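You operate a simulated robot arm through the tools that you are given. There is no shell and no other tool. Be economical: measure what you need, move in short steps, check, and stop when the job is done.

You are at the controls of a simulated two-armed robot. One attempt, no reset.

JOB
Take the rubber seal from the shelf of the grey bench and leave it on top of the green exhaust cover. Then stack the can marked "cleaner" from the top of the grey bench on top of the can marked "solvent". Then take the brass bushing on the top of the beige table and put it away on the shelf of the grey bench. Then take the gold bushing and leave it on the top of the washer lid. Then put the carb from the top of the beige table on the grey cover. Then take the steel bushing and put it on the shelf under the pipe rack. Then open the middle tilt bin. Do these in the order given. Set down upright: carb.

It is judged by the outcome, as a careful person would: the job done as asked, and still so three seconds after it is handed in. It fails if anything else is knocked over, pushed out of place, dropped, spilled or broken. Lids that push on must go on centred and level and be pressed home; caps that screw on are set level and turned clockwise until they are tight.

ROBOT AND FRAMES
Two 7-joint arms with two-finger parallel grippers on one trunk, on a base that drives. Base frame: it is fixed to the floor where the robot stands at the start and does not move with it; the origin is under the middle of the robot, x ahead of it, y to its left, z up; the surface under the hand at the start is at about z = 856. Units: mm, degrees, N and s.
The left shoulder is at the start at [70, 177, 1019], the right one opposite. With the tool pointing down near the work surface each hand reaches from about 280 to 720 mm from the robot's upright axis, wherever it stands, measured 20 degrees to its own side. Places, roughly: brass bushing (4x4x2 cm) [700, -1900, 800]; carb (6x5x6 cm) [700, -1800, 800]; gold bushing (4x4x2 cm) [800, -1900, 800]; green can, grey can, yellow can [750, -250, 1000]; green exhaust cover (6x6x4 cm) [-1700, 2000, 800]; grey cover [1000, -1750, 750]; middle tilt bin [-300, -4500, 1000]; rubber seal (4x4x2 cm) [500, 100, 300]; shelf of the grey bench [700, -100, 200]; shelf under the pipe rack [1500, -400, 400]; steel bushing (4x4x3 cm) [600, -1700, 800]; top of the washer lid [4600, 1000, 1100]. Payload 3.43 kg a hand.
The tool frame of a hand sits at the grasp point between the pads (the TCP): z along the fingers, y along the line on which they close. The tips reach 30 mm beyond it. The gripper opens to 94 mm. The fingers are 28 mm wide and 10 mm thick; the gripper's body (50 by 96 mm) begins 55 mm behind the TCP.
Orientation is told as [roll, pitch, yaw] about the base's x, y, z axes, in that order, counted from this pose: with the fingers straight down and closing along the base's y, the tool's x points along the base's -x, its y along +y and its z along -z.

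CONTROLS
- The arms move only by the tool move_arm. It takes "left_motion", "right_motion" or both (then of equal length, played together; a hand with none holds still); each is a list of rows, each an object (a shift or turn left out is 0, a gripper value left out holds the last) with "delta_rot": the turn, a rotation vector about the tool's x, y, z in units of 4 degrees (1.0 is 4 degrees), a list of three; "linear": the shift along the tool's x, y, z in units of 30 mm (1.0 is 30 mm), a list of three; "hand": the opening, from 0 (shut) to 1 (fully open). In form: [{"delta_rot": [ax, ay, az], "linear": [dx, dy, dz], "hand": hand}, ...]. A call has 1 to 20 rows; each row shifts and turns the commanded pose from where the row before left it, along the tool's axes as they then stand. A call with a number of a shift or a turn outside -1 to 1 is refused whole. A row lasts 0.2 s, in which the tool goes at most 50 mm and 8.6 degrees; a call with a longer step from one row to the next is refused whole, and so is a gripper value outside its range. Where a pose cannot be reached the arm comes as near as it can. A force on the tool above 40 N (or 10 N above the force at the start of the call, whichever is more), or a blocked arm, ends the call early, and 0.2 s more pass. The fingers move at their own pace (about 153 mm/s each) and stop on an object; they squeeze with about 41 N. The grip force told is the motor's: it shows also when the fingers shut on nothing. Time passes only in rows, and 0.2 s behind the last, so rows that do not move let the fingers close. The reply holds the time, the measured pose of the TCP, the force on the tool along the base axes, the opening and the grip force, in the units named above and with some noise, with the torque about the TCP (base axes, N m) and any sound that the robot's microphone picked up, and new pictures: "pictures" is both (left out), scene, wrist or none (wrist: the cameras of the hands that moved).
- Cameras (640 x 400 px; columns grow to the right, rows downward): "scene" is now at [136.7, -23.4, 1340.3]; the picture's right is [-0.26, -0.97, 0.00], its down [-0.51, 0.14, -0.85] and it looks along [0.82, -0.22, -0.53] (base axes); focal length 214 px, centre (320, 200). "left" rides on the left gripper at [76, -14, -103] in its tool frame; the picture's right is [0.18, 0.98, 0.00], its down [-0.75, 0.14, -0.64] and it looks along [-0.63, 0.12, 0.77] (tool axes); focal length 243 px, centre (320, 200). "right" rides on the right gripper at [76, 14, -102] in its tool frame; the picture's right is [-0.18, 0.98, 0.00], its down [-0.75, -0.14, -0.64] and it looks along [-0.63, -0.12, 0.77] (tool axes); focal length 243 px, centre (320, 200). There is no depth. A picture from a camera that has moved, and an enlarged one, comes with that camera's place and axes in the base frame and with its lens.
- lift_body(by): slides the trunk up (or, below 0, down) by that many mm; the arms and the scene camera ride with it, the base frame stays. It gives what a move gives, with no picture.
- roll_base(legs): drives the robot by 1 to 6 legs, each [ahead, turn to the left] in mm and degrees, along the robot's own axes; the way and the turn of a leg run together, so that a leg with both is an arc; at most 1500 mm and 180 degrees a leg. The arms and the cameras ride along, it lands a little off, and it stops where it bumps. It gives what a move gives, and a new picture of the scene camera.
- aim_head(pan, tilt): turns the head with the scene camera to pan (to the left, within 86 degrees either way) and tilt (down, from -29 to 69), counted from straight ahead of the robot. It gives what a move gives, and a new picture of the scene camera.
- inspect(camera, box): a new picture of the part [left, top, right, bottom] of that camera's present view, enlarged. The clock stands still meanwhile.
- hand_in(): hands the job in; it is judged then, once.

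Go step by step. Nothing tells you exact positions but the pictures and the camera data: compare them with the known pose of the tool, close in by small moves and look again before you grip or let go. The budget is 196 turns and 260 pictures, counting those below and the enlarged ones. Unless the task says otherwise, let go and move clear before handing in, and close with one line.

The tools are called by a JSON object that holds its "api" and its "payload". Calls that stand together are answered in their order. move_arm: Moves the arms, as the interface text tells. Its arguments: {"type":"object","properties":{"left_motion":{"type":"array","items":{"type":"object","properties":{"delta_rot":{"type":"array","items":{"type":"number"}},"linear":{"type":"array","items":{"type":"number"}},"hand":{"type":"number"}}}},"right_motion":{"type":"array","items":{"type":"object","properties":{"delta_rot":{"type":"array","items":{"type":"number"}},"linear":{"type":"array","items":{"type":"number"}},"hand":{"type":"number"}}}},"pictures":{"type":"string","enum":["both","scene","wrist","none"]}},"required":[]} The other tools are called the same way: lift_body (by) slides the trunk up or down; roll_base (legs) drives the base; aim_head (pan, tilt) turns the head that bears the scene camera; inspect (camera, box) takes an enlarged picture of a part of a camera's view; hand_in () hands the job in.

At the start:

```text
time: 0.0
left_eef_pos: [556.1, 183.2, 1211.8]
left_tool_rot: [0.1, -0.2, -0.1]
left_force: [-0.2, 0.2, 0.4]
left_wrist_torque: [-0.01, 0.0, 0.01]
left_finger_gap: 93.8
left_grip_force: 0.0
right_eef_pos: [487.4, -329.9, 1250.8]
right_tool_rot: [0.0, 0.0, -0.1]
right_force: [-0.5, 1.5, -0.6]
right_wrist_torque: [0.03, -0.02, 0.02]
right_finger_gap: 94.0
right_grip_force: 0.0
trunk travel left (down, up): [-599.0, 241.0]
robot x, y, heading: [-2.5, 3.9, -0.2]
head pan, tilt: [-15.1, 31.9]
```

scene: 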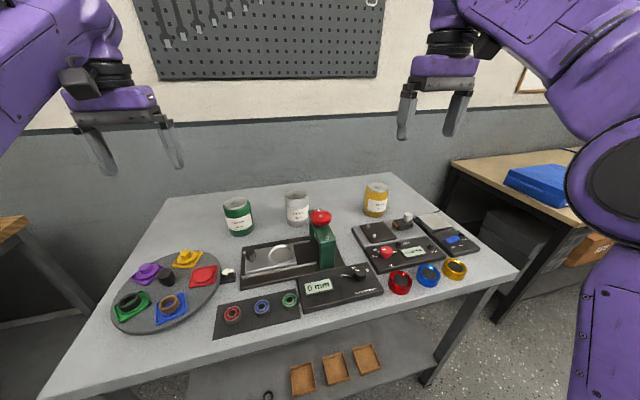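
right: 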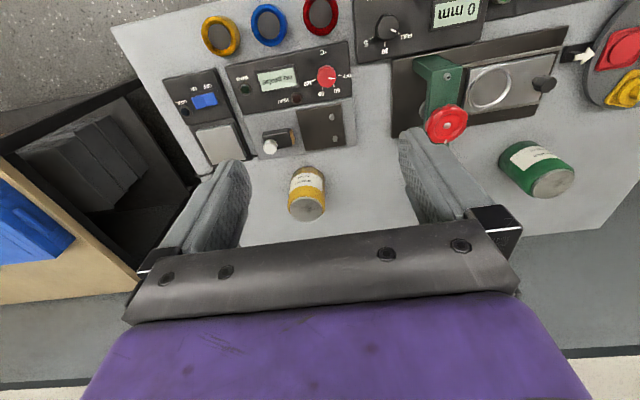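
left: 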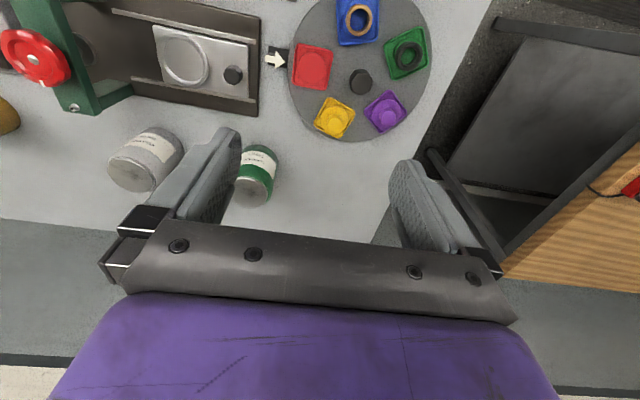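

I see the grey bench with cans, a carousel and gauges, and the shelf below with what looks like the seal at the lower edge. I'll read the can labels and look down at the shelf.

{"api": "inspect", "payload": {"camera": "scene", "box": [200, 160, 420, 250]}}

{"api": "aim_head", "payload": {"pan": 0, "tilt": 60}}

```text
2.91 times, centred on (310, 205) of scene
camera zoom: at [136.7, -23.4, 1340.3], right [-0.26, -0.97, 0.0], down [-0.51, 0.14, -0.85], along [0.82, -0.22, -0.53], focal length 624 px, centre (349, 186)
```

zoom: 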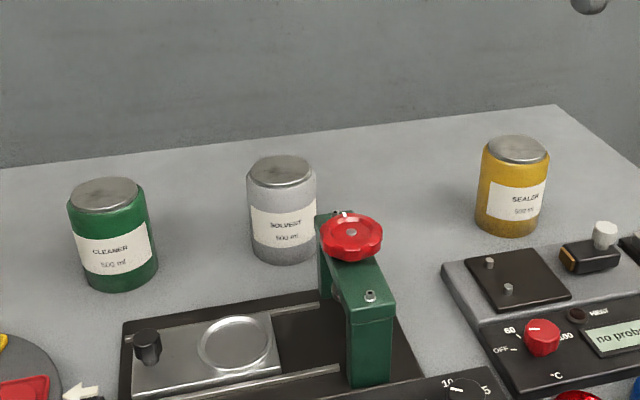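

```text
time: 0.9
left_eef_pos: [556.8, 183.1, 1212.8]
left_tool_rot: [0.1, -0.3, -0.1]
left_force: [0.2, -0.4, -0.6]
left_wrist_torque: [-0.02, -0.01, 0.02]
left_finger_gap: 94.2
left_grip_force: 0.0
right_eef_pos: [486.4, -330.3, 1253.3]
right_tool_rot: [0.0, 0.0, 0.0]
right_force: [-0.3, 0.2, 0.2]
right_wrist_torque: [-0.02, 0.0, -0.01]
right_finger_gap: 94.1
right_grip_force: 0.0
trunk travel left (down, up): [-599.0, 241.0]
robot x, y, heading: [0.8, -0.7, 0.1]
head pan, tilt: [0.0, 60.0]
camera scene: at [116.8, -0.1, 1301.2], right [0.0, -1.0, 0.0], down [-0.87, 0.0, -0.5], along [0.5, 0.0, -0.87], focal length 214 px, centre (320, 200)
```

scene: 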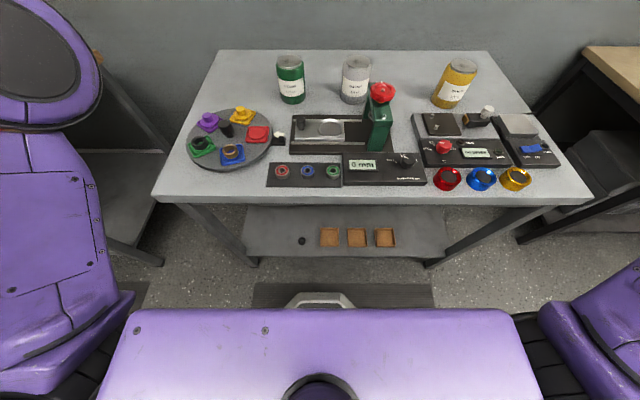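

The cleaner is the green can, the solvent is the grey can, and the sealer is yellow. The seal lies at about [476, 90, 260] on the low shelf. I'll back off, tuck the arms in and lower the trunk so I can reach under the bench.

{"api": "roll_base", "payload": {"legs": [[-450, 0]]}}

{"api": "lift_body", "payload": {"by": -560}}

{"api": "aim_head", "payload": {"pan": 10, "tilt": 30}}

```text
time: 3.6
left_eef_pos: [111.0, 185.3, 1211.7]
left_tool_rot: [0.1, -0.2, 0.3]
left_force: [-0.5, -0.1, -0.2]
left_wrist_torque: [-0.03, -0.04, -0.01]
left_finger_gap: 93.8
left_grip_force: 0.0
right_eef_pos: [43.5, -328.2, 1253.0]
right_tool_rot: [-0.1, -0.1, 0.3]
right_force: [0.9, -0.1, 0.2]
right_wrist_torque: [0.01, -0.01, 0.01]
right_finger_gap: 94.2
right_grip_force: 0.0
trunk travel left (down, up): [-599.0, 241.0]
robot x, y, heading: [-444.2, -0.4, 0.3]
head pan, tilt: [0.0, 60.0]
camera scene: at [-328.3, -0.7, 1301.1], right [0.01, -1.0, 0.0], down [-0.87, -0.01, -0.5], along [0.5, 0.0, -0.87], focal length 214 px, centre (320, 200)
```

scene: 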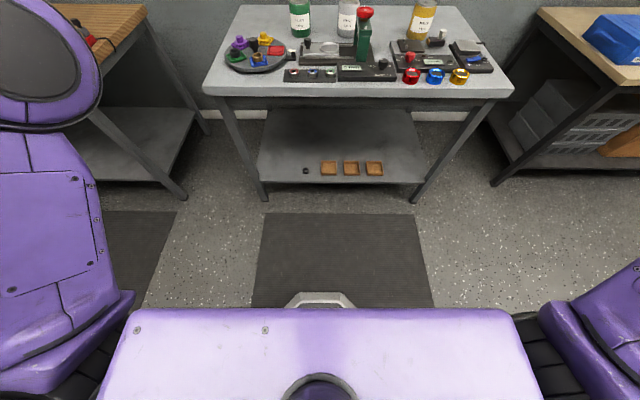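

```text
refused: -560 is not a number from -400 to 400
```

```text
time: 4.6
left_eef_pos: [112.0, 184.9, 1213.2]
left_tool_rot: [0.1, -0.2, 0.1]
left_force: [-0.6, -0.3, 0.2]
left_wrist_torque: [0.0, -0.01, -0.03]
left_finger_gap: 94.0
left_grip_force: 0.1
right_eef_pos: [43.7, -329.0, 1252.9]
right_tool_rot: [-0.1, 0.1, 0.3]
right_force: [-1.1, -0.3, 0.4]
right_wrist_torque: [0.03, 0.0, 0.01]
right_finger_gap: 93.9
right_grip_force: 0.1
trunk travel left (down, up): [-599.0, 241.0]
robot x, y, heading: [-447.2, 0.3, 0.4]
head pan, tilt: [10.0, 30.0]
camera scene: at [-305.9, 15.1, 1343.2], right [0.18, -0.98, 0.0], down [-0.49, -0.09, -0.87], along [0.85, 0.16, -0.5], focal length 214 px, centre (320, 200)
```

scene: 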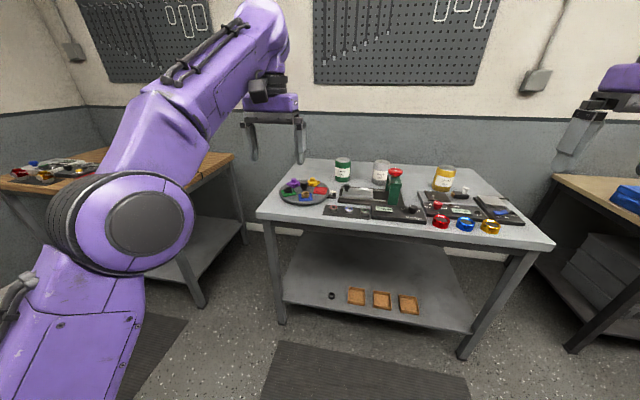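

The seal triangulates to about [472, 89, 265]. I'll lower the trunk in two steps.

{"api": "lift_body", "payload": {"by": -400}}

{"api": "lift_body", "payload": {"by": -160}}

{"api": "move_arm", "payload": {"left_motion": [{"linear": [0.2, -0.3, 1]}, {"linear": [0.2, -0.3, 1]}, {"linear": [0.2, -0.3, 1]}, {"linear": [0.2, -0.3, 1]}, {"linear": [0, -0.3, 1]}, {"linear": [0, -0.3, 1]}, {"linear": [0, -0.3, 1]}, {"linear": [0, -0.3, 1]}, {"linear": [0, -0.3, 1]}], "right_motion": [{"linear": [0.8, -0.3, 0]}, {"linear": [0.8, -0.3, 0]}, {"linear": [0.8, -0.3, 0]}, {"linear": [0.8, -0.3, 0]}, {"linear": [0.8, -0.3, 0]}, {"linear": [0.8, -0.3, 0]}, {"linear": [0.8, -0.3, 0]}, {"linear": [0.8, -0.3, 0]}, {"linear": [0.8, -0.3, 0]}], "pictures": "scene"}}

```text
time: 8.4
left_eef_pos: [110.7, 184.9, 812.2]
left_tool_rot: [0.1, -0.1, 0.2]
left_force: [-0.1, -0.3, 0.0]
left_wrist_torque: [-0.01, 0.01, -0.01]
left_finger_gap: 94.1
left_grip_force: 0.2
right_eef_pos: [43.5, -328.2, 852.9]
right_tool_rot: [0.0, 0.0, 0.2]
right_force: [-0.1, 0.6, 0.0]
right_wrist_torque: [-0.01, 0.0, 0.02]
right_finger_gap: 94.4
right_grip_force: 0.0
trunk travel left (down, up): [-199.0, 641.0]
robot x, y, heading: [-449.2, -0.3, 0.2]
head pan, tilt: [10.0, 30.0]
```

```text
time: 10.2
left_eef_pos: [110.6, 185.3, 652.8]
left_tool_rot: [0.2, -0.1, 0.2]
left_force: [0.3, -0.1, 0.9]
left_wrist_torque: [-0.01, 0.02, 0.02]
left_finger_gap: 93.9
left_grip_force: 0.0
right_eef_pos: [43.9, -327.0, 692.6]
right_tool_rot: [-0.1, 0.0, 0.3]
right_force: [-0.1, -0.9, 0.6]
right_wrist_torque: [-0.01, -0.02, 0.02]
right_finger_gap: 94.2
right_grip_force: 0.0
trunk travel left (down, up): [-39.0, 801.0]
robot x, y, heading: [-448.0, -1.8, 0.5]
head pan, tilt: [10.0, 30.0]
```

```text
time: 12.2
left_eef_pos: [87.4, 105.3, 383.0]
left_tool_rot: [0.1, -0.2, 0.2]
left_force: [0.2, 0.2, 0.5]
left_wrist_torque: [0.01, 0.03, 0.01]
left_finger_gap: 94.0
left_grip_force: 0.0
right_eef_pos: [-47.0, -366.5, 629.3]
right_tool_rot: [0.0, -0.1, 0.3]
right_force: [-0.4, 0.1, -0.1]
right_wrist_torque: [-0.01, -0.01, 0.01]
right_finger_gap: 94.2
right_grip_force: 0.0
right hand out of reach, approached as far as the arm can: row 3, 4, 5, 6, 7, 8, 9
trunk travel left (down, up): [-39.0, 801.0]
robot x, y, heading: [-448.6, -0.7, 0.1]
head pan, tilt: [10.0, 30.0]
camera scene: at [-306.2, 15.1, 783.3], right [0.18, -0.98, 0.0], down [-0.49, -0.09, -0.87], along [0.85, 0.16, -0.5], focal length 214 px, centre (320, 200)
```

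scene: 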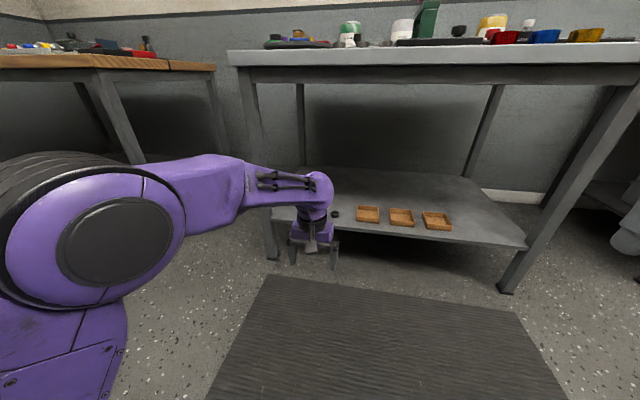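

The left hand is low and clear below the bench top. I'll drive ahead so it goes over the shelf above the seal.

{"api": "roll_base", "payload": {"legs": [[355, 0]]}}

{"api": "inspect", "payload": {"camera": "left", "box": [0, 0, 640, 400]}}

```text
time: 14.5
left_eef_pos: [440.7, 107.9, 382.6]
left_tool_rot: [0.1, -0.2, 0.4]
left_force: [0.2, -0.7, -0.2]
left_wrist_torque: [0.0, 0.01, -0.02]
left_finger_gap: 93.9
left_grip_force: 0.0
right_eef_pos: [307.4, -363.2, 628.3]
right_tool_rot: [0.0, 0.0, 0.4]
right_force: [0.9, -0.6, 0.6]
right_wrist_torque: [-0.01, 0.01, 0.0]
right_finger_gap: 94.0
right_grip_force: 0.0
trunk travel left (down, up): [-39.0, 801.0]
robot x, y, heading: [-89.2, 0.1, 0.5]
head pan, tilt: [10.0, 30.0]
camera scene: at [47.5, 17.8, 783.3], right [0.18, -0.98, 0.0], down [-0.49, -0.09, -0.87], along [0.85, 0.16, -0.5], focal length 214 px, centre (320, 200)
```

scene: 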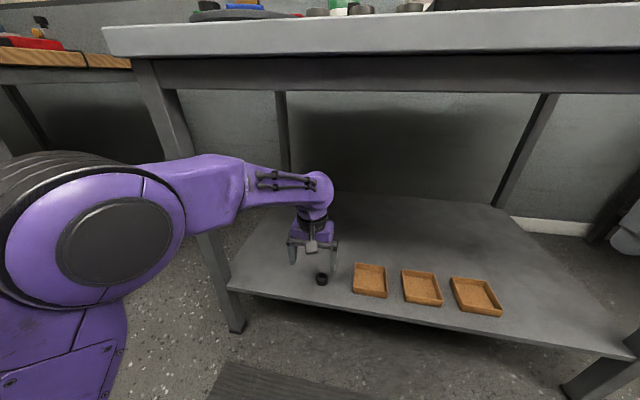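

```text
1.00 times, centred on (320, 200) of left (not enlarged: the box is as wide or as high as the picture)
camera zoom: at [363.6, 93.9, 485.1], right [-0.19, 0.98, 0.0], down [0.75, 0.14, 0.64], along [0.63, 0.12, -0.76], focal length 243 px, centre (320, 200)
```

zoom: 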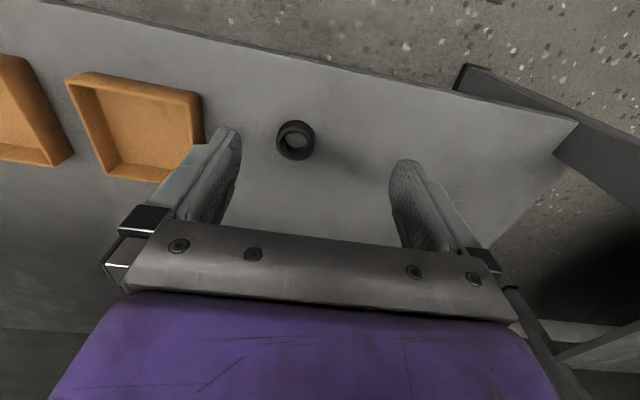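

From the wrist view the seal is at [475, 91, ~265]. I'll centre over it and descend part way.

{"api": "move_arm", "payload": {"left_motion": [{"linear": [-0.57, -0.28, 0], "hand": 0.75}, {"linear": [-0.57, -0.28, 0]}, {"linear": [0, 0, 0.9]}, {"linear": [0, 0, 0.9]}, {"linear": [0, 0, 0.6]}, {}], "pictures": "wrist"}}

```text
time: 15.9
left_eef_pos: [473.2, 91.9, 311.1]
left_tool_rot: [0.2, -0.1, 0.3]
left_force: [-0.2, -0.1, -0.8]
left_wrist_torque: [0.01, 0.03, -0.02]
left_finger_gap: 70.4
left_grip_force: 0.0
right_eef_pos: [308.0, -362.0, 628.8]
right_tool_rot: [0.1, 0.0, 0.4]
right_force: [-1.0, 0.3, 1.0]
right_wrist_torque: [0.02, -0.01, -0.03]
right_finger_gap: 94.1
right_grip_force: 0.1
trunk travel left (down, up): [-39.0, 801.0]
robot x, y, heading: [-90.6, -0.6, 0.5]
head pan, tilt: [10.0, 30.0]
camera left: at [396.5, 78.4, 412.6], right [-0.19, 0.98, 0.0], down [0.75, 0.14, 0.64], along [0.63, 0.12, -0.76], focal length 243 px, centre (320, 200)
```

left: 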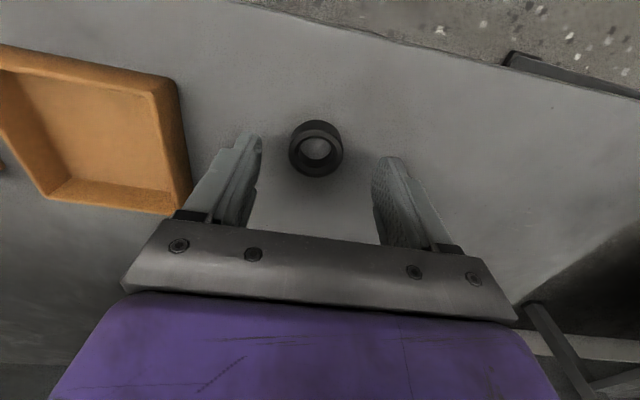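

Centred. I'll descend carefully to find the shelf level, with small last steps and the contact guard as a stop.

{"api": "move_arm", "payload": {"left_motion": [{"linear": [-0.08, 0, 0.5]}, {"linear": [0, 0, 0.3]}, {"linear": [0, 0, 0.1]}, {"linear": [0, 0, 0.1]}, {}], "pictures": "wrist"}}

```text
time: 17.1
left_eef_pos: [478.2, 93.3, 280.1]
left_tool_rot: [0.1, -0.2, 0.2]
left_force: [-0.5, 0.3, -0.4]
left_wrist_torque: [0.0, -0.01, -0.02]
left_finger_gap: 70.3
left_grip_force: 0.0
right_eef_pos: [306.7, -362.4, 629.4]
right_tool_rot: [0.0, 0.1, 0.5]
right_force: [-0.1, -0.1, 0.0]
right_wrist_torque: [0.01, -0.03, -0.02]
right_finger_gap: 94.1
right_grip_force: 0.1
trunk travel left (down, up): [-39.0, 801.0]
robot x, y, heading: [-92.8, 0.6, 0.5]
head pan, tilt: [10.0, 30.0]
camera left: at [400.1, 78.2, 383.1], right [-0.19, 0.98, 0.0], down [0.75, 0.14, 0.64], along [0.63, 0.12, -0.76], focal length 243 px, centre (320, 200)
```

left: 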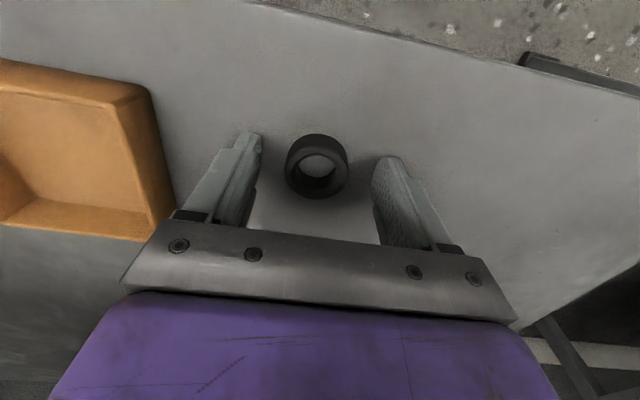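

The ring still looks slightly below the fingertips, so I'll creep down further.

{"api": "move_arm", "payload": {"left_motion": [{"linear": [-0.1, 0, 0.15]}, {"linear": [0, 0, 0.12]}, {"linear": [0, 0, 0.08]}, {"linear": [0, 0, 0.08]}, {}], "pictures": "wrist"}}

```text
time: 17.7
left_eef_pos: [480.0, 92.9, 280.7]
left_tool_rot: [0.0, -0.6, 0.0]
left_force: [-13.1, 0.1, 22.6]
left_wrist_torque: [-0.21, 0.71, -0.45]
left_finger_gap: 69.6
left_grip_force: 0.1
right_eef_pos: [305.1, -361.6, 630.3]
right_tool_rot: [0.1, -0.3, 0.6]
right_force: [-0.1, 0.9, -0.3]
right_wrist_torque: [0.02, 0.05, 0.02]
right_finger_gap: 93.9
right_grip_force: 0.0
trunk travel left (down, up): [-39.0, 801.0]
robot x, y, heading: [-92.2, -2.6, 0.4]
head pan, tilt: [10.0, 30.0]
stopped in row 2 (left hand): the force on the tool passed its limit at 45 N (the readings are from after the stop); the commanded pose is now the measured one
camera left: at [402.5, 78.0, 382.1], right [-0.19, 0.98, 0.0], down [0.75, 0.14, 0.65], along [0.64, 0.12, -0.76], focal length 243 px, centre (320, 200)
```

left: 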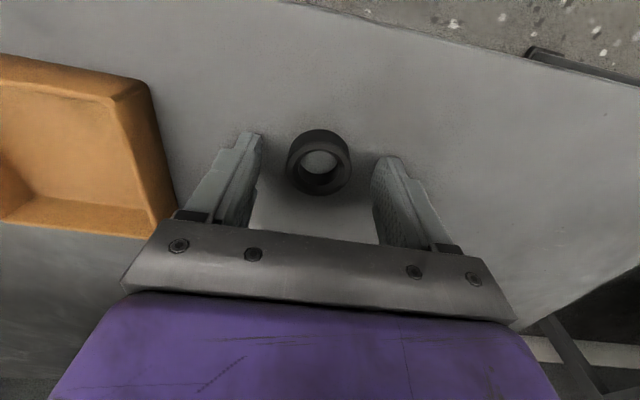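

Contact: the shelf is at about z = 250. I'll lift 4 mm, grip, and lift a little.

{"api": "move_arm", "payload": {"left_motion": [{"linear": [0, 0, -0.13]}, {"hand": 0.2}, {"hand": 0.2}, {"hand": 0.0}, {"hand": 0}, {"hand": 0}, {"linear": [0, 0, -1]}, {"linear": [0, 0, -1]}], "pictures": "wrist"}}

```text
time: 19.5
left_eef_pos: [480.7, 91.7, 341.7]
left_tool_rot: [0.0, -0.2, 0.1]
left_force: [0.2, -0.6, -0.5]
left_wrist_torque: [0.03, 0.01, 0.01]
left_finger_gap: 35.5
left_grip_force: 40.9
right_eef_pos: [307.2, -362.0, 629.8]
right_tool_rot: [0.0, 0.0, 0.5]
right_force: [0.3, 0.1, -0.4]
right_wrist_torque: [0.01, 0.01, 0.03]
right_finger_gap: 94.1
right_grip_force: 0.0
trunk travel left (down, up): [-39.0, 801.0]
robot x, y, heading: [-91.7, 2.5, 0.7]
head pan, tilt: [10.0, 30.0]
camera left: at [402.9, 77.6, 443.3], right [-0.19, 0.98, 0.0], down [0.75, 0.14, 0.65], along [0.63, 0.12, -0.76], focal length 243 px, centre (320, 200)
```

left: 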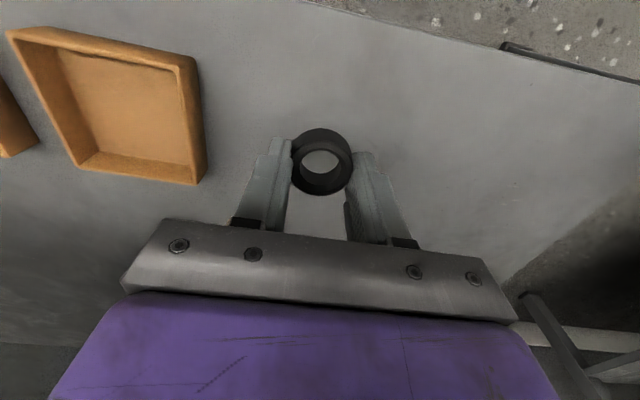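

The seal is held (35 mm gap, 41 N). I'll back out, raise the trunk and look left towards the green exhaust cover.

{"api": "roll_base", "payload": {"legs": [[-550, 0]]}}

{"api": "lift_body", "payload": {"by": 400}}

{"api": "aim_head", "payload": {"pan": 86, "tilt": 15}}

```text
time: 22.7
left_eef_pos: [-68.8, 87.2, 341.5]
left_tool_rot: [0.0, -0.3, 0.4]
left_force: [-0.1, -0.5, 0.4]
left_wrist_torque: [0.01, 0.02, 0.05]
left_finger_gap: 35.6
left_grip_force: 40.8
right_eef_pos: [-240.4, -366.7, 628.6]
right_tool_rot: [0.1, 0.1, 0.6]
right_force: [-0.5, -0.4, -0.6]
right_wrist_torque: [0.0, -0.02, 0.02]
right_finger_gap: 93.8
right_grip_force: 0.2
trunk travel left (down, up): [-39.0, 801.0]
robot x, y, heading: [-642.9, -4.1, 0.6]
head pan, tilt: [10.0, 30.0]
camera scene: at [-501.6, 13.0, 783.3], right [0.18, -0.98, 0.0], down [-0.49, -0.09, -0.87], along [0.85, 0.16, -0.5], focal length 214 px, centre (320, 200)
```

scene: 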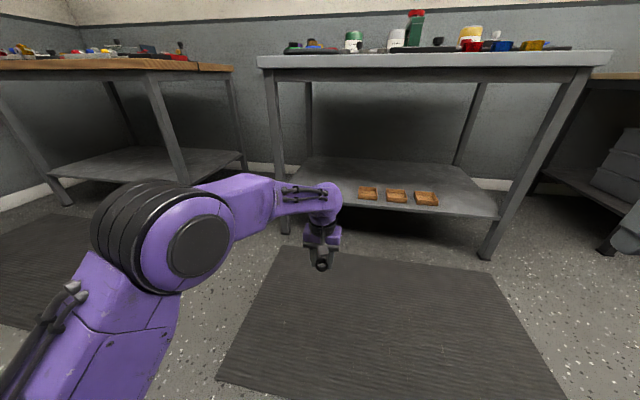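

```text
time: 26.5
left_eef_pos: [-68.3, 87.7, 740.5]
left_tool_rot: [0.0, -0.3, 0.5]
left_force: [-0.7, -0.7, 0.6]
left_wrist_torque: [0.02, 0.03, 0.0]
left_finger_gap: 35.8
left_grip_force: 41.2
right_eef_pos: [-239.0, -366.9, 1028.6]
right_tool_rot: [0.1, 0.0, 0.5]
right_force: [0.6, -0.5, 0.2]
right_wrist_torque: [-0.03, -0.04, -0.03]
right_finger_gap: 94.0
right_grip_force: 0.1
trunk travel left (down, up): [-439.0, 401.0]
robot x, y, heading: [-636.0, -7.1, 0.6]
head pan, tilt: [10.0, 30.0]
```

```text
time: 28.0
left_eef_pos: [-68.3, 87.9, 740.7]
left_tool_rot: [-0.1, -0.4, 0.4]
left_force: [0.8, -0.1, 0.1]
left_wrist_torque: [-0.01, -0.01, -0.01]
left_finger_gap: 35.7
left_grip_force: 41.1
right_eef_pos: [-239.4, -366.7, 1028.5]
right_tool_rot: [0.0, 0.0, 0.6]
right_force: [1.2, -0.1, 0.1]
right_wrist_torque: [0.0, 0.02, 0.02]
right_finger_gap: 93.9
right_grip_force: 0.1
trunk travel left (down, up): [-439.0, 401.0]
robot x, y, heading: [-642.2, -6.5, 0.7]
head pan, tilt: [85.9, 15.0]
camera scene: at [-584.7, 89.6, 1207.5], right [1.0, -0.06, 0.0], down [-0.02, -0.26, -0.97], along [0.06, 0.96, -0.26], focal length 214 px, centre (320, 200)
```

scene: 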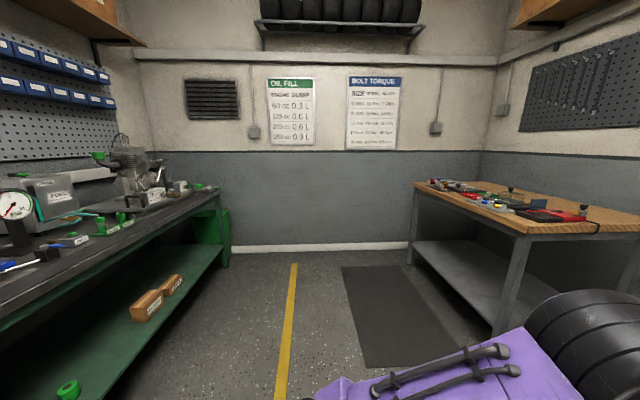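

I see the green workbench on the left, and I expect the exhaust cover near (180, 190). I'll enlarge it.

{"api": "inspect", "payload": {"camera": "scene", "box": [60, 130, 240, 250]}}

```text
3.33 times, centred on (150, 190) of scene
camera zoom: at [-584.7, 89.6, 1207.5], right [1.0, -0.06, 0.0], down [-0.02, -0.26, -0.97], along [0.06, 0.96, -0.26], focal length 715 px, centre (887, 233)
```

zoom: 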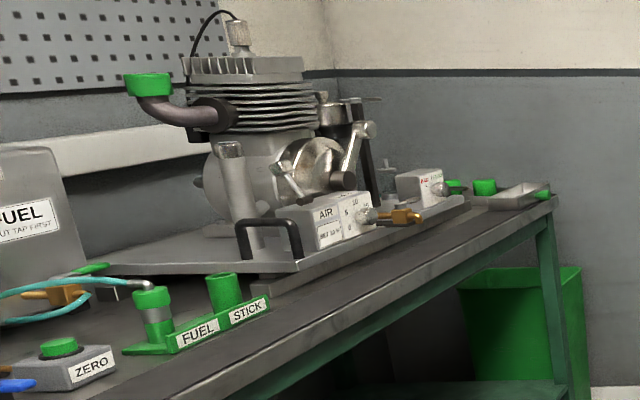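

The cover I want seems to be the small green block near the far end of that bench, roughly [-1620, 1990]. I'll drive closer and look again.

{"api": "roll_base", "payload": {"legs": [[0, 100], [1100, 0]]}}

{"api": "aim_head", "payload": {"pan": 35, "tilt": 25}}

```text
time: 37.8
left_eef_pos: [-1033.3, 1617.4, 742.0]
left_tool_rot: [0.0, -0.3, 100.3]
left_force: [0.4, 0.3, -0.5]
left_wrist_torque: [-0.01, -0.01, 0.02]
left_finger_gap: 35.6
left_grip_force: 40.7
right_eef_pos: [-556.0, 1527.5, 1028.9]
right_tool_rot: [0.0, 0.0, 100.6]
right_force: [0.5, -0.1, -0.1]
right_wrist_torque: [-0.03, 0.02, -0.03]
right_finger_gap: 94.0
right_grip_force: 0.1
trunk travel left (down, up): [-439.0, 401.0]
robot x, y, heading: [-844.8, 1068.9, 100.7]
head pan, tilt: [85.9, 15.0]
camera scene: at [-945.7, 1108.9, 1207.5], right [-0.11, 0.99, 0.0], down [0.26, 0.03, -0.97], along [-0.96, -0.11, -0.26], focal length 214 px, centre (320, 200)
```

scene: 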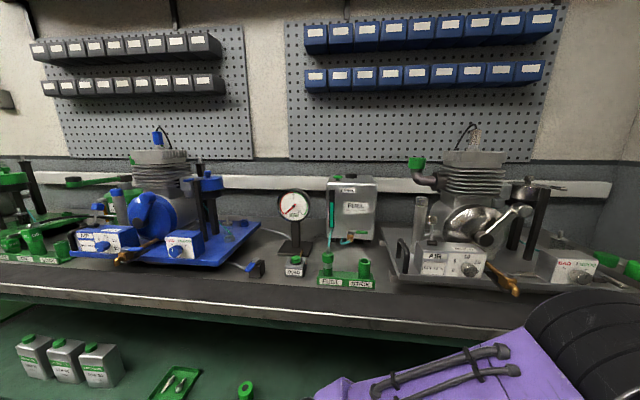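

```text
time: 39.0
left_eef_pos: [-1033.6, 1616.7, 741.4]
left_tool_rot: [0.0, -0.3, 100.3]
left_force: [0.2, 0.2, 0.1]
left_wrist_torque: [-0.01, 0.01, 0.0]
left_finger_gap: 35.8
left_grip_force: 41.0
right_eef_pos: [-556.1, 1527.8, 1030.1]
right_tool_rot: [0.0, -0.1, 100.6]
right_force: [0.8, 0.6, 0.1]
right_wrist_torque: [-0.01, 0.01, 0.01]
right_finger_gap: 94.2
right_grip_force: 0.1
trunk travel left (down, up): [-439.0, 401.0]
robot x, y, heading: [-845.6, 1070.9, 100.7]
head pan, tilt: [35.0, 25.0]
camera scene: at [-918.7, 1183.7, 1191.3], right [0.7, 0.71, 0.0], down [0.3, -0.3, -0.91], along [-0.65, 0.63, -0.42], focal length 214 px, centre (320, 200)
```

scene: 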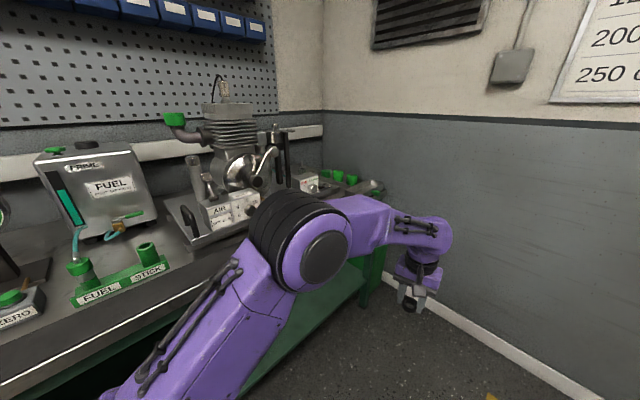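

There are several green pieces, so I'll enlarge the corner by the tray.

{"api": "inspect", "payload": {"camera": "scene", "box": [280, 140, 400, 215]}}

{"api": "lift_body", "payload": {"by": 250}}

{"api": "aim_head", "payload": {"pan": 35, "tilt": 35}}

{"api": "inspect", "payload": {"camera": "scene", "box": [260, 60, 420, 220]}}

```text
5.33 times, centred on (340, 178) of scene
camera zoom: at [-918.7, 1183.7, 1191.3], right [0.7, 0.71, 0.0], down [0.3, -0.3, -0.91], along [-0.65, 0.63, -0.42], focal length 1144 px, centre (213, 320)
```

zoom: 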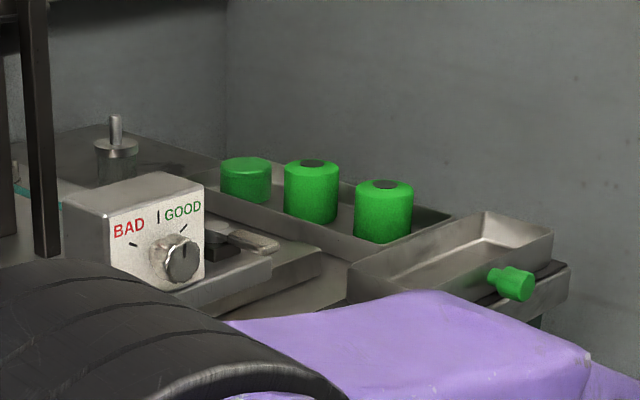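

```text
time: 41.6
left_eef_pos: [-1033.1, 1617.1, 990.0]
left_tool_rot: [0.0, -0.2, 100.2]
left_force: [-0.1, 0.2, -0.5]
left_wrist_torque: [0.03, 0.0, 0.01]
left_finger_gap: 35.5
left_grip_force: 40.9
right_eef_pos: [-556.1, 1527.9, 1278.2]
right_tool_rot: [0.0, 0.0, 100.6]
right_force: [-0.5, -0.1, -0.4]
right_wrist_torque: [0.03, 0.01, 0.0]
right_finger_gap: 93.8
right_grip_force: 0.1
trunk travel left (down, up): [-689.0, 151.0]
robot x, y, heading: [-845.4, 1072.4, 100.7]
head pan, tilt: [35.0, 25.0]
```

```text
time: 42.3
left_eef_pos: [-1033.9, 1618.7, 991.9]
left_tool_rot: [0.0, -0.2, 100.2]
left_force: [0.1, 0.9, 0.1]
left_wrist_torque: [0.0, 0.02, 0.01]
left_finger_gap: 35.7
left_grip_force: 41.3
right_eef_pos: [-556.3, 1527.2, 1278.7]
right_tool_rot: [0.1, 0.0, 100.7]
right_force: [0.0, -0.2, -0.3]
right_wrist_torque: [0.04, -0.02, 0.01]
right_finger_gap: 93.9
right_grip_force: 0.0
trunk travel left (down, up): [-689.0, 151.0]
robot x, y, heading: [-842.6, 1071.7, 101.0]
head pan, tilt: [35.0, 35.0]
camera scene: at [-915.7, 1181.0, 1425.5], right [0.7, 0.71, 0.0], down [0.41, -0.4, -0.82], along [-0.59, 0.57, -0.57], focal length 214 px, centre (320, 200)
```

scene: 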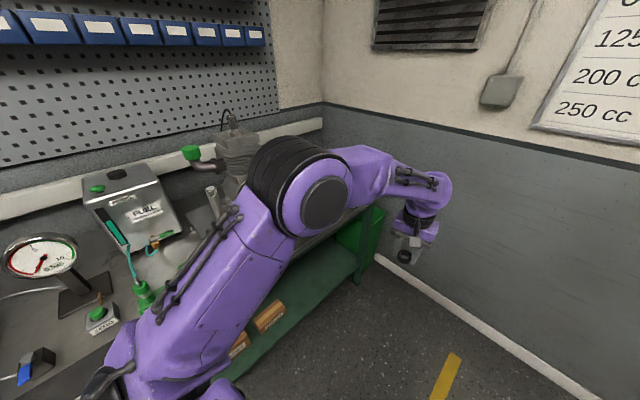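

```text
2.50 times, centred on (340, 140) of scene
camera zoom: at [-915.7, 1181.0, 1425.5], right [0.7, 0.71, 0.0], down [0.41, -0.4, -0.82], along [-0.59, 0.57, -0.57], focal length 536 px, centre (270, 350)
```

zoom: 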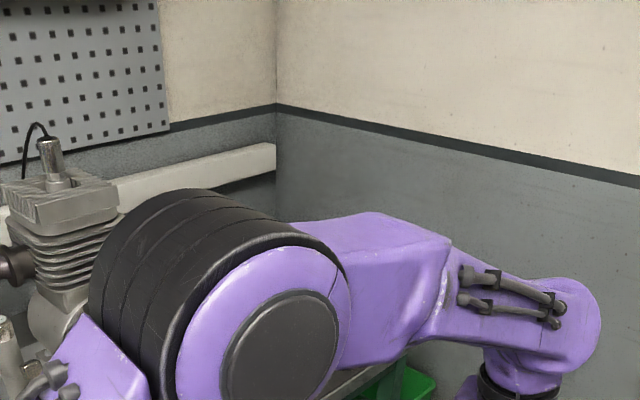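

The tray at the bench's far end holds the short wide green cover (leftmost) beside two taller green plugs. I'll raise the hand a little more, then drive to face that corner.

{"api": "lift_body", "payload": {"by": 100}}

{"api": "roll_base", "payload": {"legs": [[480, 0], [0, 49]]}}

{"api": "aim_head", "payload": {"pan": -10, "tilt": 45}}

{"api": "inspect", "payload": {"camera": "left", "box": [0, 0, 640, 400]}}

```text
time: 43.6
left_eef_pos: [-1033.5, 1617.0, 1090.3]
left_tool_rot: [-0.1, -0.3, 100.4]
left_force: [0.7, -0.4, 0.2]
left_wrist_torque: [0.0, 0.0, -0.02]
left_finger_gap: 35.6
left_grip_force: 41.9
right_eef_pos: [-555.3, 1525.9, 1379.0]
right_tool_rot: [-0.1, 0.0, 100.6]
right_force: [0.1, 0.5, -0.6]
right_wrist_torque: [-0.02, -0.02, 0.0]
right_finger_gap: 93.8
right_grip_force: 0.0
trunk travel left (down, up): [-789.0, 51.0]
robot x, y, heading: [-845.9, 1068.4, 100.7]
head pan, tilt: [35.0, 35.0]
```

```text
time: 48.6
left_eef_pos: [-1461.1, 1777.0, 1091.4]
left_tool_rot: [0.0, -0.3, 147.4]
left_force: [-0.7, -0.5, -0.6]
left_wrist_torque: [0.0, -0.01, -0.01]
left_finger_gap: 35.9
left_grip_force: 40.8
right_eef_pos: [-1069.4, 2065.9, 1378.3]
right_tool_rot: [0.1, 0.0, 147.7]
right_force: [0.8, 0.5, 0.0]
right_wrist_torque: [0.0, -0.01, -0.01]
right_finger_gap: 93.8
right_grip_force: 0.1
trunk travel left (down, up): [-789.0, 51.0]
robot x, y, heading: [-931.4, 1541.9, 147.8]
head pan, tilt: [35.0, 35.0]
camera scene: at [-1060.9, 1565.9, 1525.5], right [-0.05, 1.0, 0.0], down [0.57, 0.03, -0.82], along [-0.82, -0.04, -0.57], focal length 214 px, centre (320, 200)
```

scene: 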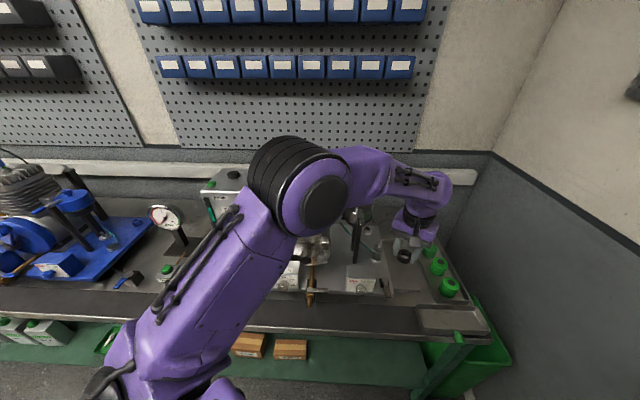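

```text
time: 49.8
left_eef_pos: [-1460.5, 1775.5, 1091.3]
left_tool_rot: [-0.1, -0.3, 147.5]
left_force: [-0.4, -0.5, 0.1]
left_wrist_torque: [-0.01, 0.02, -0.03]
left_finger_gap: 35.6
left_grip_force: 41.1
right_eef_pos: [-1069.6, 2065.2, 1380.1]
right_tool_rot: [0.0, 0.0, 147.6]
right_force: [-0.1, -0.7, -0.2]
right_wrist_torque: [0.01, -0.02, 0.0]
right_finger_gap: 93.9
right_grip_force: 0.0
trunk travel left (down, up): [-789.0, 51.0]
robot x, y, heading: [-930.2, 1542.4, 147.6]
head pan, tilt: [-10.0, 45.0]
camera scene: at [-1033.4, 1624.5, 1510.7], right [0.67, 0.74, 0.0], down [0.52, -0.48, -0.71], along [-0.52, 0.48, -0.71], focal length 214 px, centre (320, 200)
```

scene: 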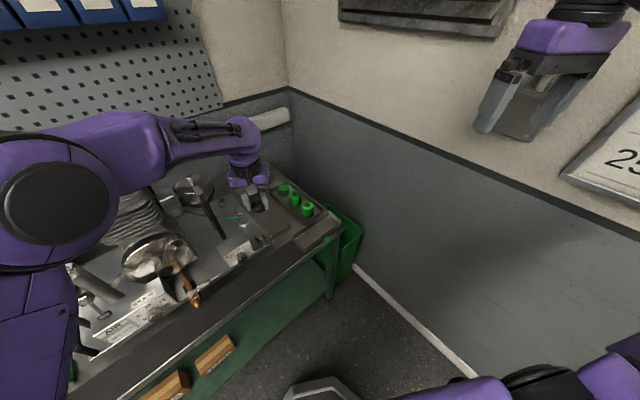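

```text
1.00 times, centred on (320, 200) of left (not enlarged: the box is as wide or as high as the picture)
camera zoom: at [-1389.0, 1747.6, 1193.2], right [-0.37, -0.93, 0.0], down [-0.71, 0.28, 0.65], along [-0.6, 0.24, -0.76], focal length 243 px, centre (320, 200)
```

zoom: 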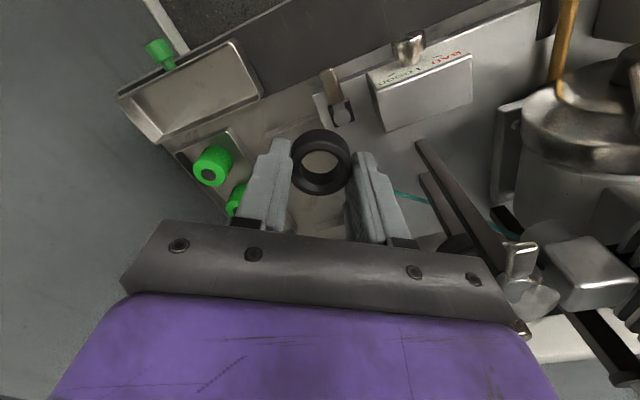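

The bench surface is at about z = 765 and the three green pieces stand at y ≈ 2015, with the cover at about [-1738, 2022]. Reaching it with the left arm would put its elbow over the engine, so I'll set the seal down on the free strip at the bench front and take it up again with the right hand.

{"api": "lift_body", "payload": {"by": -150}}

{"api": "move_arm", "payload": {"left_motion": [{"linear": [0.4, -0.25, 0.5]}, {"linear": [0.4, -0.25, 0.5]}, {"linear": [0, 0, 0.8]}, {"linear": [0, 0, 0.8]}], "pictures": "both"}}

```text
time: 51.5
left_eef_pos: [-1460.7, 1777.1, 941.7]
left_tool_rot: [0.0, -0.4, 147.5]
left_force: [-0.9, 0.5, 0.2]
left_wrist_torque: [0.01, -0.01, 0.01]
left_finger_gap: 35.5
left_grip_force: 41.5
right_eef_pos: [-1069.1, 2065.4, 1228.0]
right_tool_rot: [0.0, 0.0, 147.7]
right_force: [-0.8, -0.4, 0.6]
right_wrist_torque: [0.02, -0.01, -0.03]
right_finger_gap: 93.7
right_grip_force: 0.0
trunk travel left (down, up): [-639.0, 201.0]
robot x, y, heading: [-932.1, 1542.7, 147.6]
head pan, tilt: [-10.0, 45.0]
```

```text
time: 52.2
left_eef_pos: [-1438.8, 1777.3, 919.2]
left_tool_rot: [-0.2, -1.7, 147.7]
left_force: [4.4, -2.9, 10.2]
left_wrist_torque: [-0.2, -0.03, 0.15]
left_finger_gap: 35.9
left_grip_force: 41.2
right_eef_pos: [-1068.5, 2065.0, 1228.8]
right_tool_rot: [0.0, -0.2, 147.7]
right_force: [-0.1, 0.0, 1.1]
right_wrist_torque: [0.02, -0.02, -0.01]
right_finger_gap: 94.0
right_grip_force: 0.0
trunk travel left (down, up): [-639.0, 201.0]
robot x, y, heading: [-931.4, 1544.2, 147.7]
head pan, tilt: [-10.0, 45.0]
stopped in row 3 (left hand): the force on the tool passed its limit at 53 N (the readings are from after the stop); the commanded pose is now the measured one
camera scene: at [-1031.7, 1623.1, 1360.9], right [0.67, 0.74, 0.0], down [0.52, -0.48, -0.71], along [-0.52, 0.48, -0.71], focal length 214 px, centre (320, 200)
camera left: at [-1364.9, 1747.5, 1018.9], right [-0.37, -0.93, -0.01], down [-0.7, 0.27, 0.66], along [-0.61, 0.25, -0.75], focal length 243 px, centre (320, 200)
```

scene: 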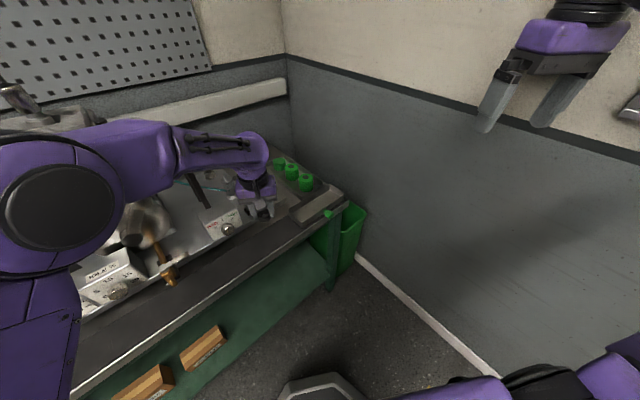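
left: 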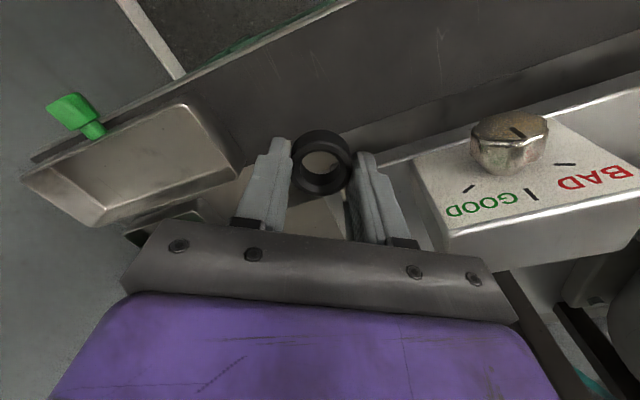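

I touched something at tip height ~887, either a small lever behind the seal or a higher surface than I estimated. I'll raise and look.

{"api": "move_arm", "payload": {"left_motion": [{"linear": [0, 0, -0.8]}, {"linear": [0, 0, -0.8]}, {"linear": [0.8, 0, 0]}, {"linear": [0.8, 0, 0]}], "pictures": "wrist"}}

{"api": "inspect", "payload": {"camera": "scene", "box": [160, 130, 360, 255]}}

```text
time: 53.2
left_eef_pos: [-1396.3, 1751.4, 963.8]
left_tool_rot: [-0.1, -1.6, 147.7]
left_force: [0.3, -0.3, 0.6]
left_wrist_torque: [0.0, 0.03, 0.0]
left_finger_gap: 35.8
left_grip_force: 40.8
right_eef_pos: [-1070.0, 2063.7, 1229.3]
right_tool_rot: [0.0, -0.1, 147.7]
right_force: [-0.3, 0.0, -0.2]
right_wrist_torque: [-0.02, 0.01, -0.01]
right_finger_gap: 93.9
right_grip_force: 0.0
trunk travel left (down, up): [-639.0, 201.0]
robot x, y, heading: [-929.4, 1544.5, 147.4]
head pan, tilt: [-10.0, 45.0]
camera left: at [-1322.5, 1722.1, 1064.3], right [-0.37, -0.93, -0.01], down [-0.7, 0.27, 0.66], along [-0.61, 0.25, -0.75], focal length 243 px, centre (320, 200)
```

left: 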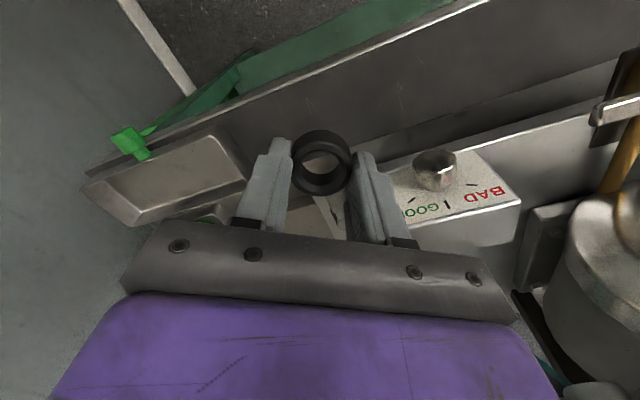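

```text
3.20 times, centred on (260, 192) of scene
camera zoom: at [-1032.6, 1623.5, 1360.8], right [0.67, 0.74, 0.0], down [0.52, -0.48, -0.71], along [-0.52, 0.48, -0.71], focal length 686 px, centre (512, 224)
```

zoom: 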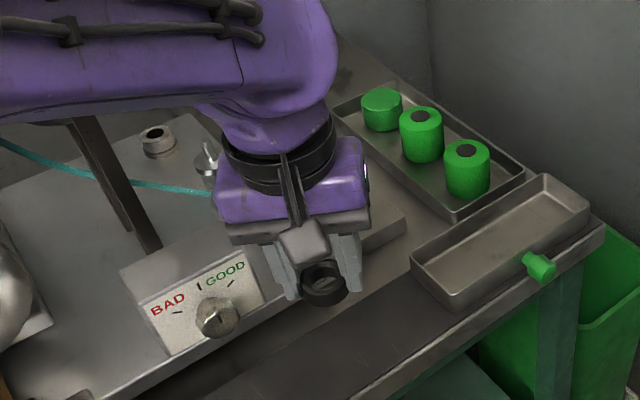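

The knob is at z ≈ 895 and the tray rim at ≈ 826, so the bench surface is near 800 and a finger probably brushed the control box; nothing has moved. I'll shift to a free spot on the strip at about [-1408, 1808].

{"api": "move_arm", "payload": {"left_motion": [{"linear": [-0.68, -0.7, 0], "delta_rot": [0, 0.35, 0]}, {"linear": [-0.68, -0.7, 0]}, {"linear": [0, 0, 0.8]}, {"linear": [0, 0, 0.7]}, {"linear": [0, 0, 0.7]}], "pictures": "both"}}

```text
time: 54.4
left_eef_pos: [-1411.3, 1809.0, 899.7]
left_tool_rot: [0.0, -0.1, 147.6]
left_force: [0.4, 0.2, -0.3]
left_wrist_torque: [0.0, 0.01, -0.01]
left_finger_gap: 35.5
left_grip_force: 41.2
right_eef_pos: [-1070.8, 2064.9, 1228.1]
right_tool_rot: [-0.1, 0.0, 147.8]
right_force: [0.3, 0.4, 1.2]
right_wrist_torque: [0.02, 0.02, 0.0]
right_finger_gap: 94.0
right_grip_force: 0.0
trunk travel left (down, up): [-639.0, 201.0]
robot x, y, heading: [-931.9, 1543.3, 147.9]
head pan, tilt: [-10.0, 45.0]
camera scene: at [-1034.1, 1624.7, 1360.6], right [0.67, 0.74, 0.0], down [0.52, -0.48, -0.71], along [-0.52, 0.48, -0.71], focal length 214 px, centre (320, 200)
camera left: at [-1339.8, 1780.0, 1000.7], right [-0.37, -0.93, 0.0], down [-0.71, 0.28, 0.64], along [-0.6, 0.24, -0.77], focal length 243 px, centre (320, 200)
```

scene: 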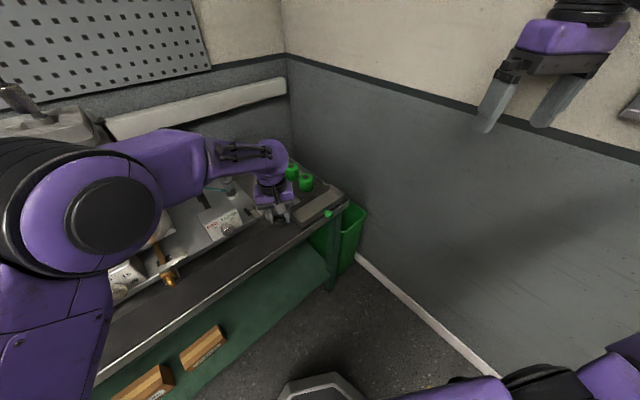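
left: 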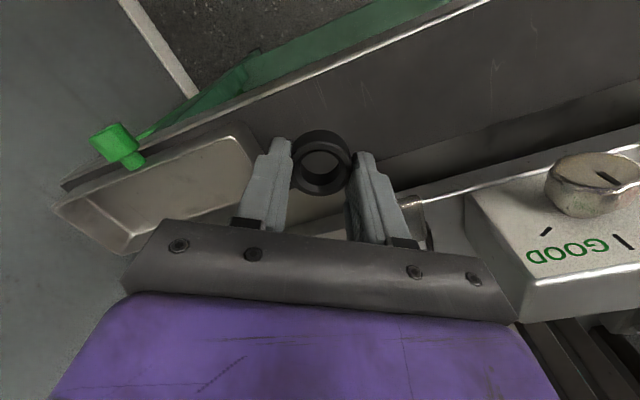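

The strip below is free. I'll shift slightly away from the tray and creep down.

{"api": "move_arm", "payload": {"left_motion": [{"linear": [0, 0.35, 0.5]}, {"linear": [0, 0, 0.5]}, {"linear": [0, 0, 0.3]}, {"linear": [0, 0, 0.3]}, {"linear": [0, 0, 0.25]}, {"linear": [0, 0, 0.25]}, {"linear": [0, 0, 0.2]}, {"linear": [0, 0, 0.2]}, {"linear": [0, 0, 0.2]}, {"linear": [0, 0, 0.2]}, {"linear": [0, 0, 0.2]}], "pictures": "wrist"}}

```text
time: 56.1
left_eef_pos: [-1417.1, 1800.0, 834.8]
left_tool_rot: [-0.2, -0.9, 147.7]
left_force: [10.0, -9.2, 22.3]
left_wrist_torque: [-0.54, -0.44, -0.01]
left_finger_gap: 35.8
left_grip_force: 41.2
right_eef_pos: [-1065.5, 2061.3, 1231.4]
right_tool_rot: [0.0, -0.3, 147.8]
right_force: [-0.5, 0.1, -0.5]
right_wrist_torque: [-0.04, -0.01, -0.01]
right_finger_gap: 94.0
right_grip_force: 0.0
trunk travel left (down, up): [-639.0, 201.0]
robot x, y, heading: [-928.1, 1538.2, 147.9]
head pan, tilt: [-10.0, 45.0]
stopped in row 8 (left hand): the force on the tool passed its limit at 44 N (the readings are from after the stop); the commanded pose is now the measured one
camera left: at [-1343.4, 1770.2, 936.4], right [-0.37, -0.93, 0.0], down [-0.7, 0.28, 0.65], along [-0.61, 0.24, -0.76], focal length 243 px, centre (320, 200)
```

left: 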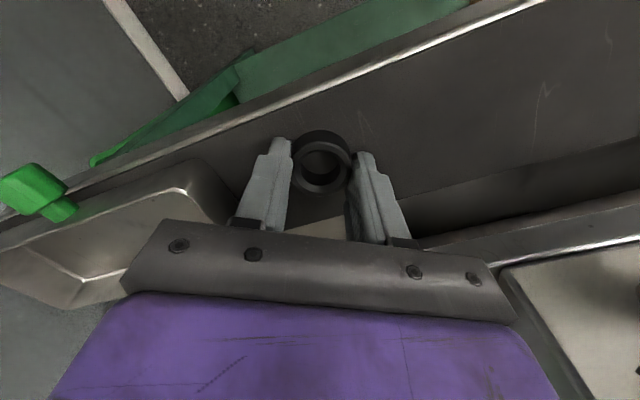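

The seal is on the bench, whose surface is at z ≈ 800. I'll release gently and rise.

{"api": "move_arm", "payload": {"left_motion": [{"hand": 0.5}, {"hand": 0.55}, {"linear": [0, 0, -0.5]}, {"linear": [0, 0, -0.9]}, {"linear": [0, 0, -0.9]}, {"linear": [0, 0, -0.9]}, {"linear": [0.5, 0, -0.9]}, {"linear": [0.9, 0, -0.9]}, {"linear": [0.9, 0, -0.9]}], "pictures": "wrist"}}

```text
time: 58.1
left_eef_pos: [-1357.7, 1761.3, 1008.1]
left_tool_rot: [-0.2, -0.7, 147.7]
left_force: [-0.2, -0.3, 0.6]
left_wrist_torque: [0.02, 0.01, -0.03]
left_finger_gap: 51.3
left_grip_force: 0.0
right_eef_pos: [-1069.9, 2063.1, 1228.5]
right_tool_rot: [0.0, -0.1, 147.6]
right_force: [0.1, -0.2, 0.6]
right_wrist_torque: [0.01, 0.01, -0.02]
right_finger_gap: 94.0
right_grip_force: 0.1
trunk travel left (down, up): [-639.0, 201.0]
robot x, y, heading: [-928.1, 1544.0, 147.6]
head pan, tilt: [-10.0, 45.0]
camera left: at [-1285.2, 1733.2, 1109.5], right [-0.37, -0.93, 0.0], down [-0.71, 0.28, 0.65], along [-0.6, 0.24, -0.76], focal length 243 px, centre (320, 200)
```

left: 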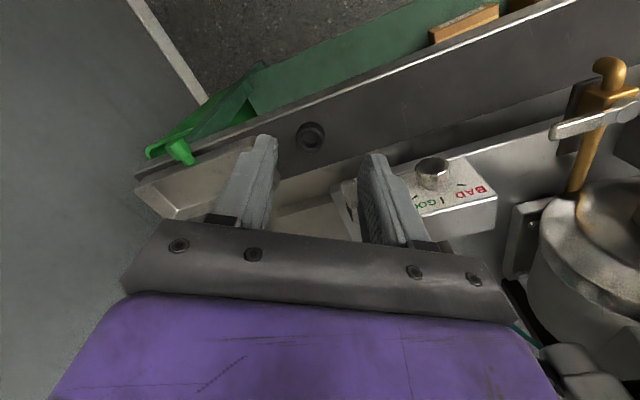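

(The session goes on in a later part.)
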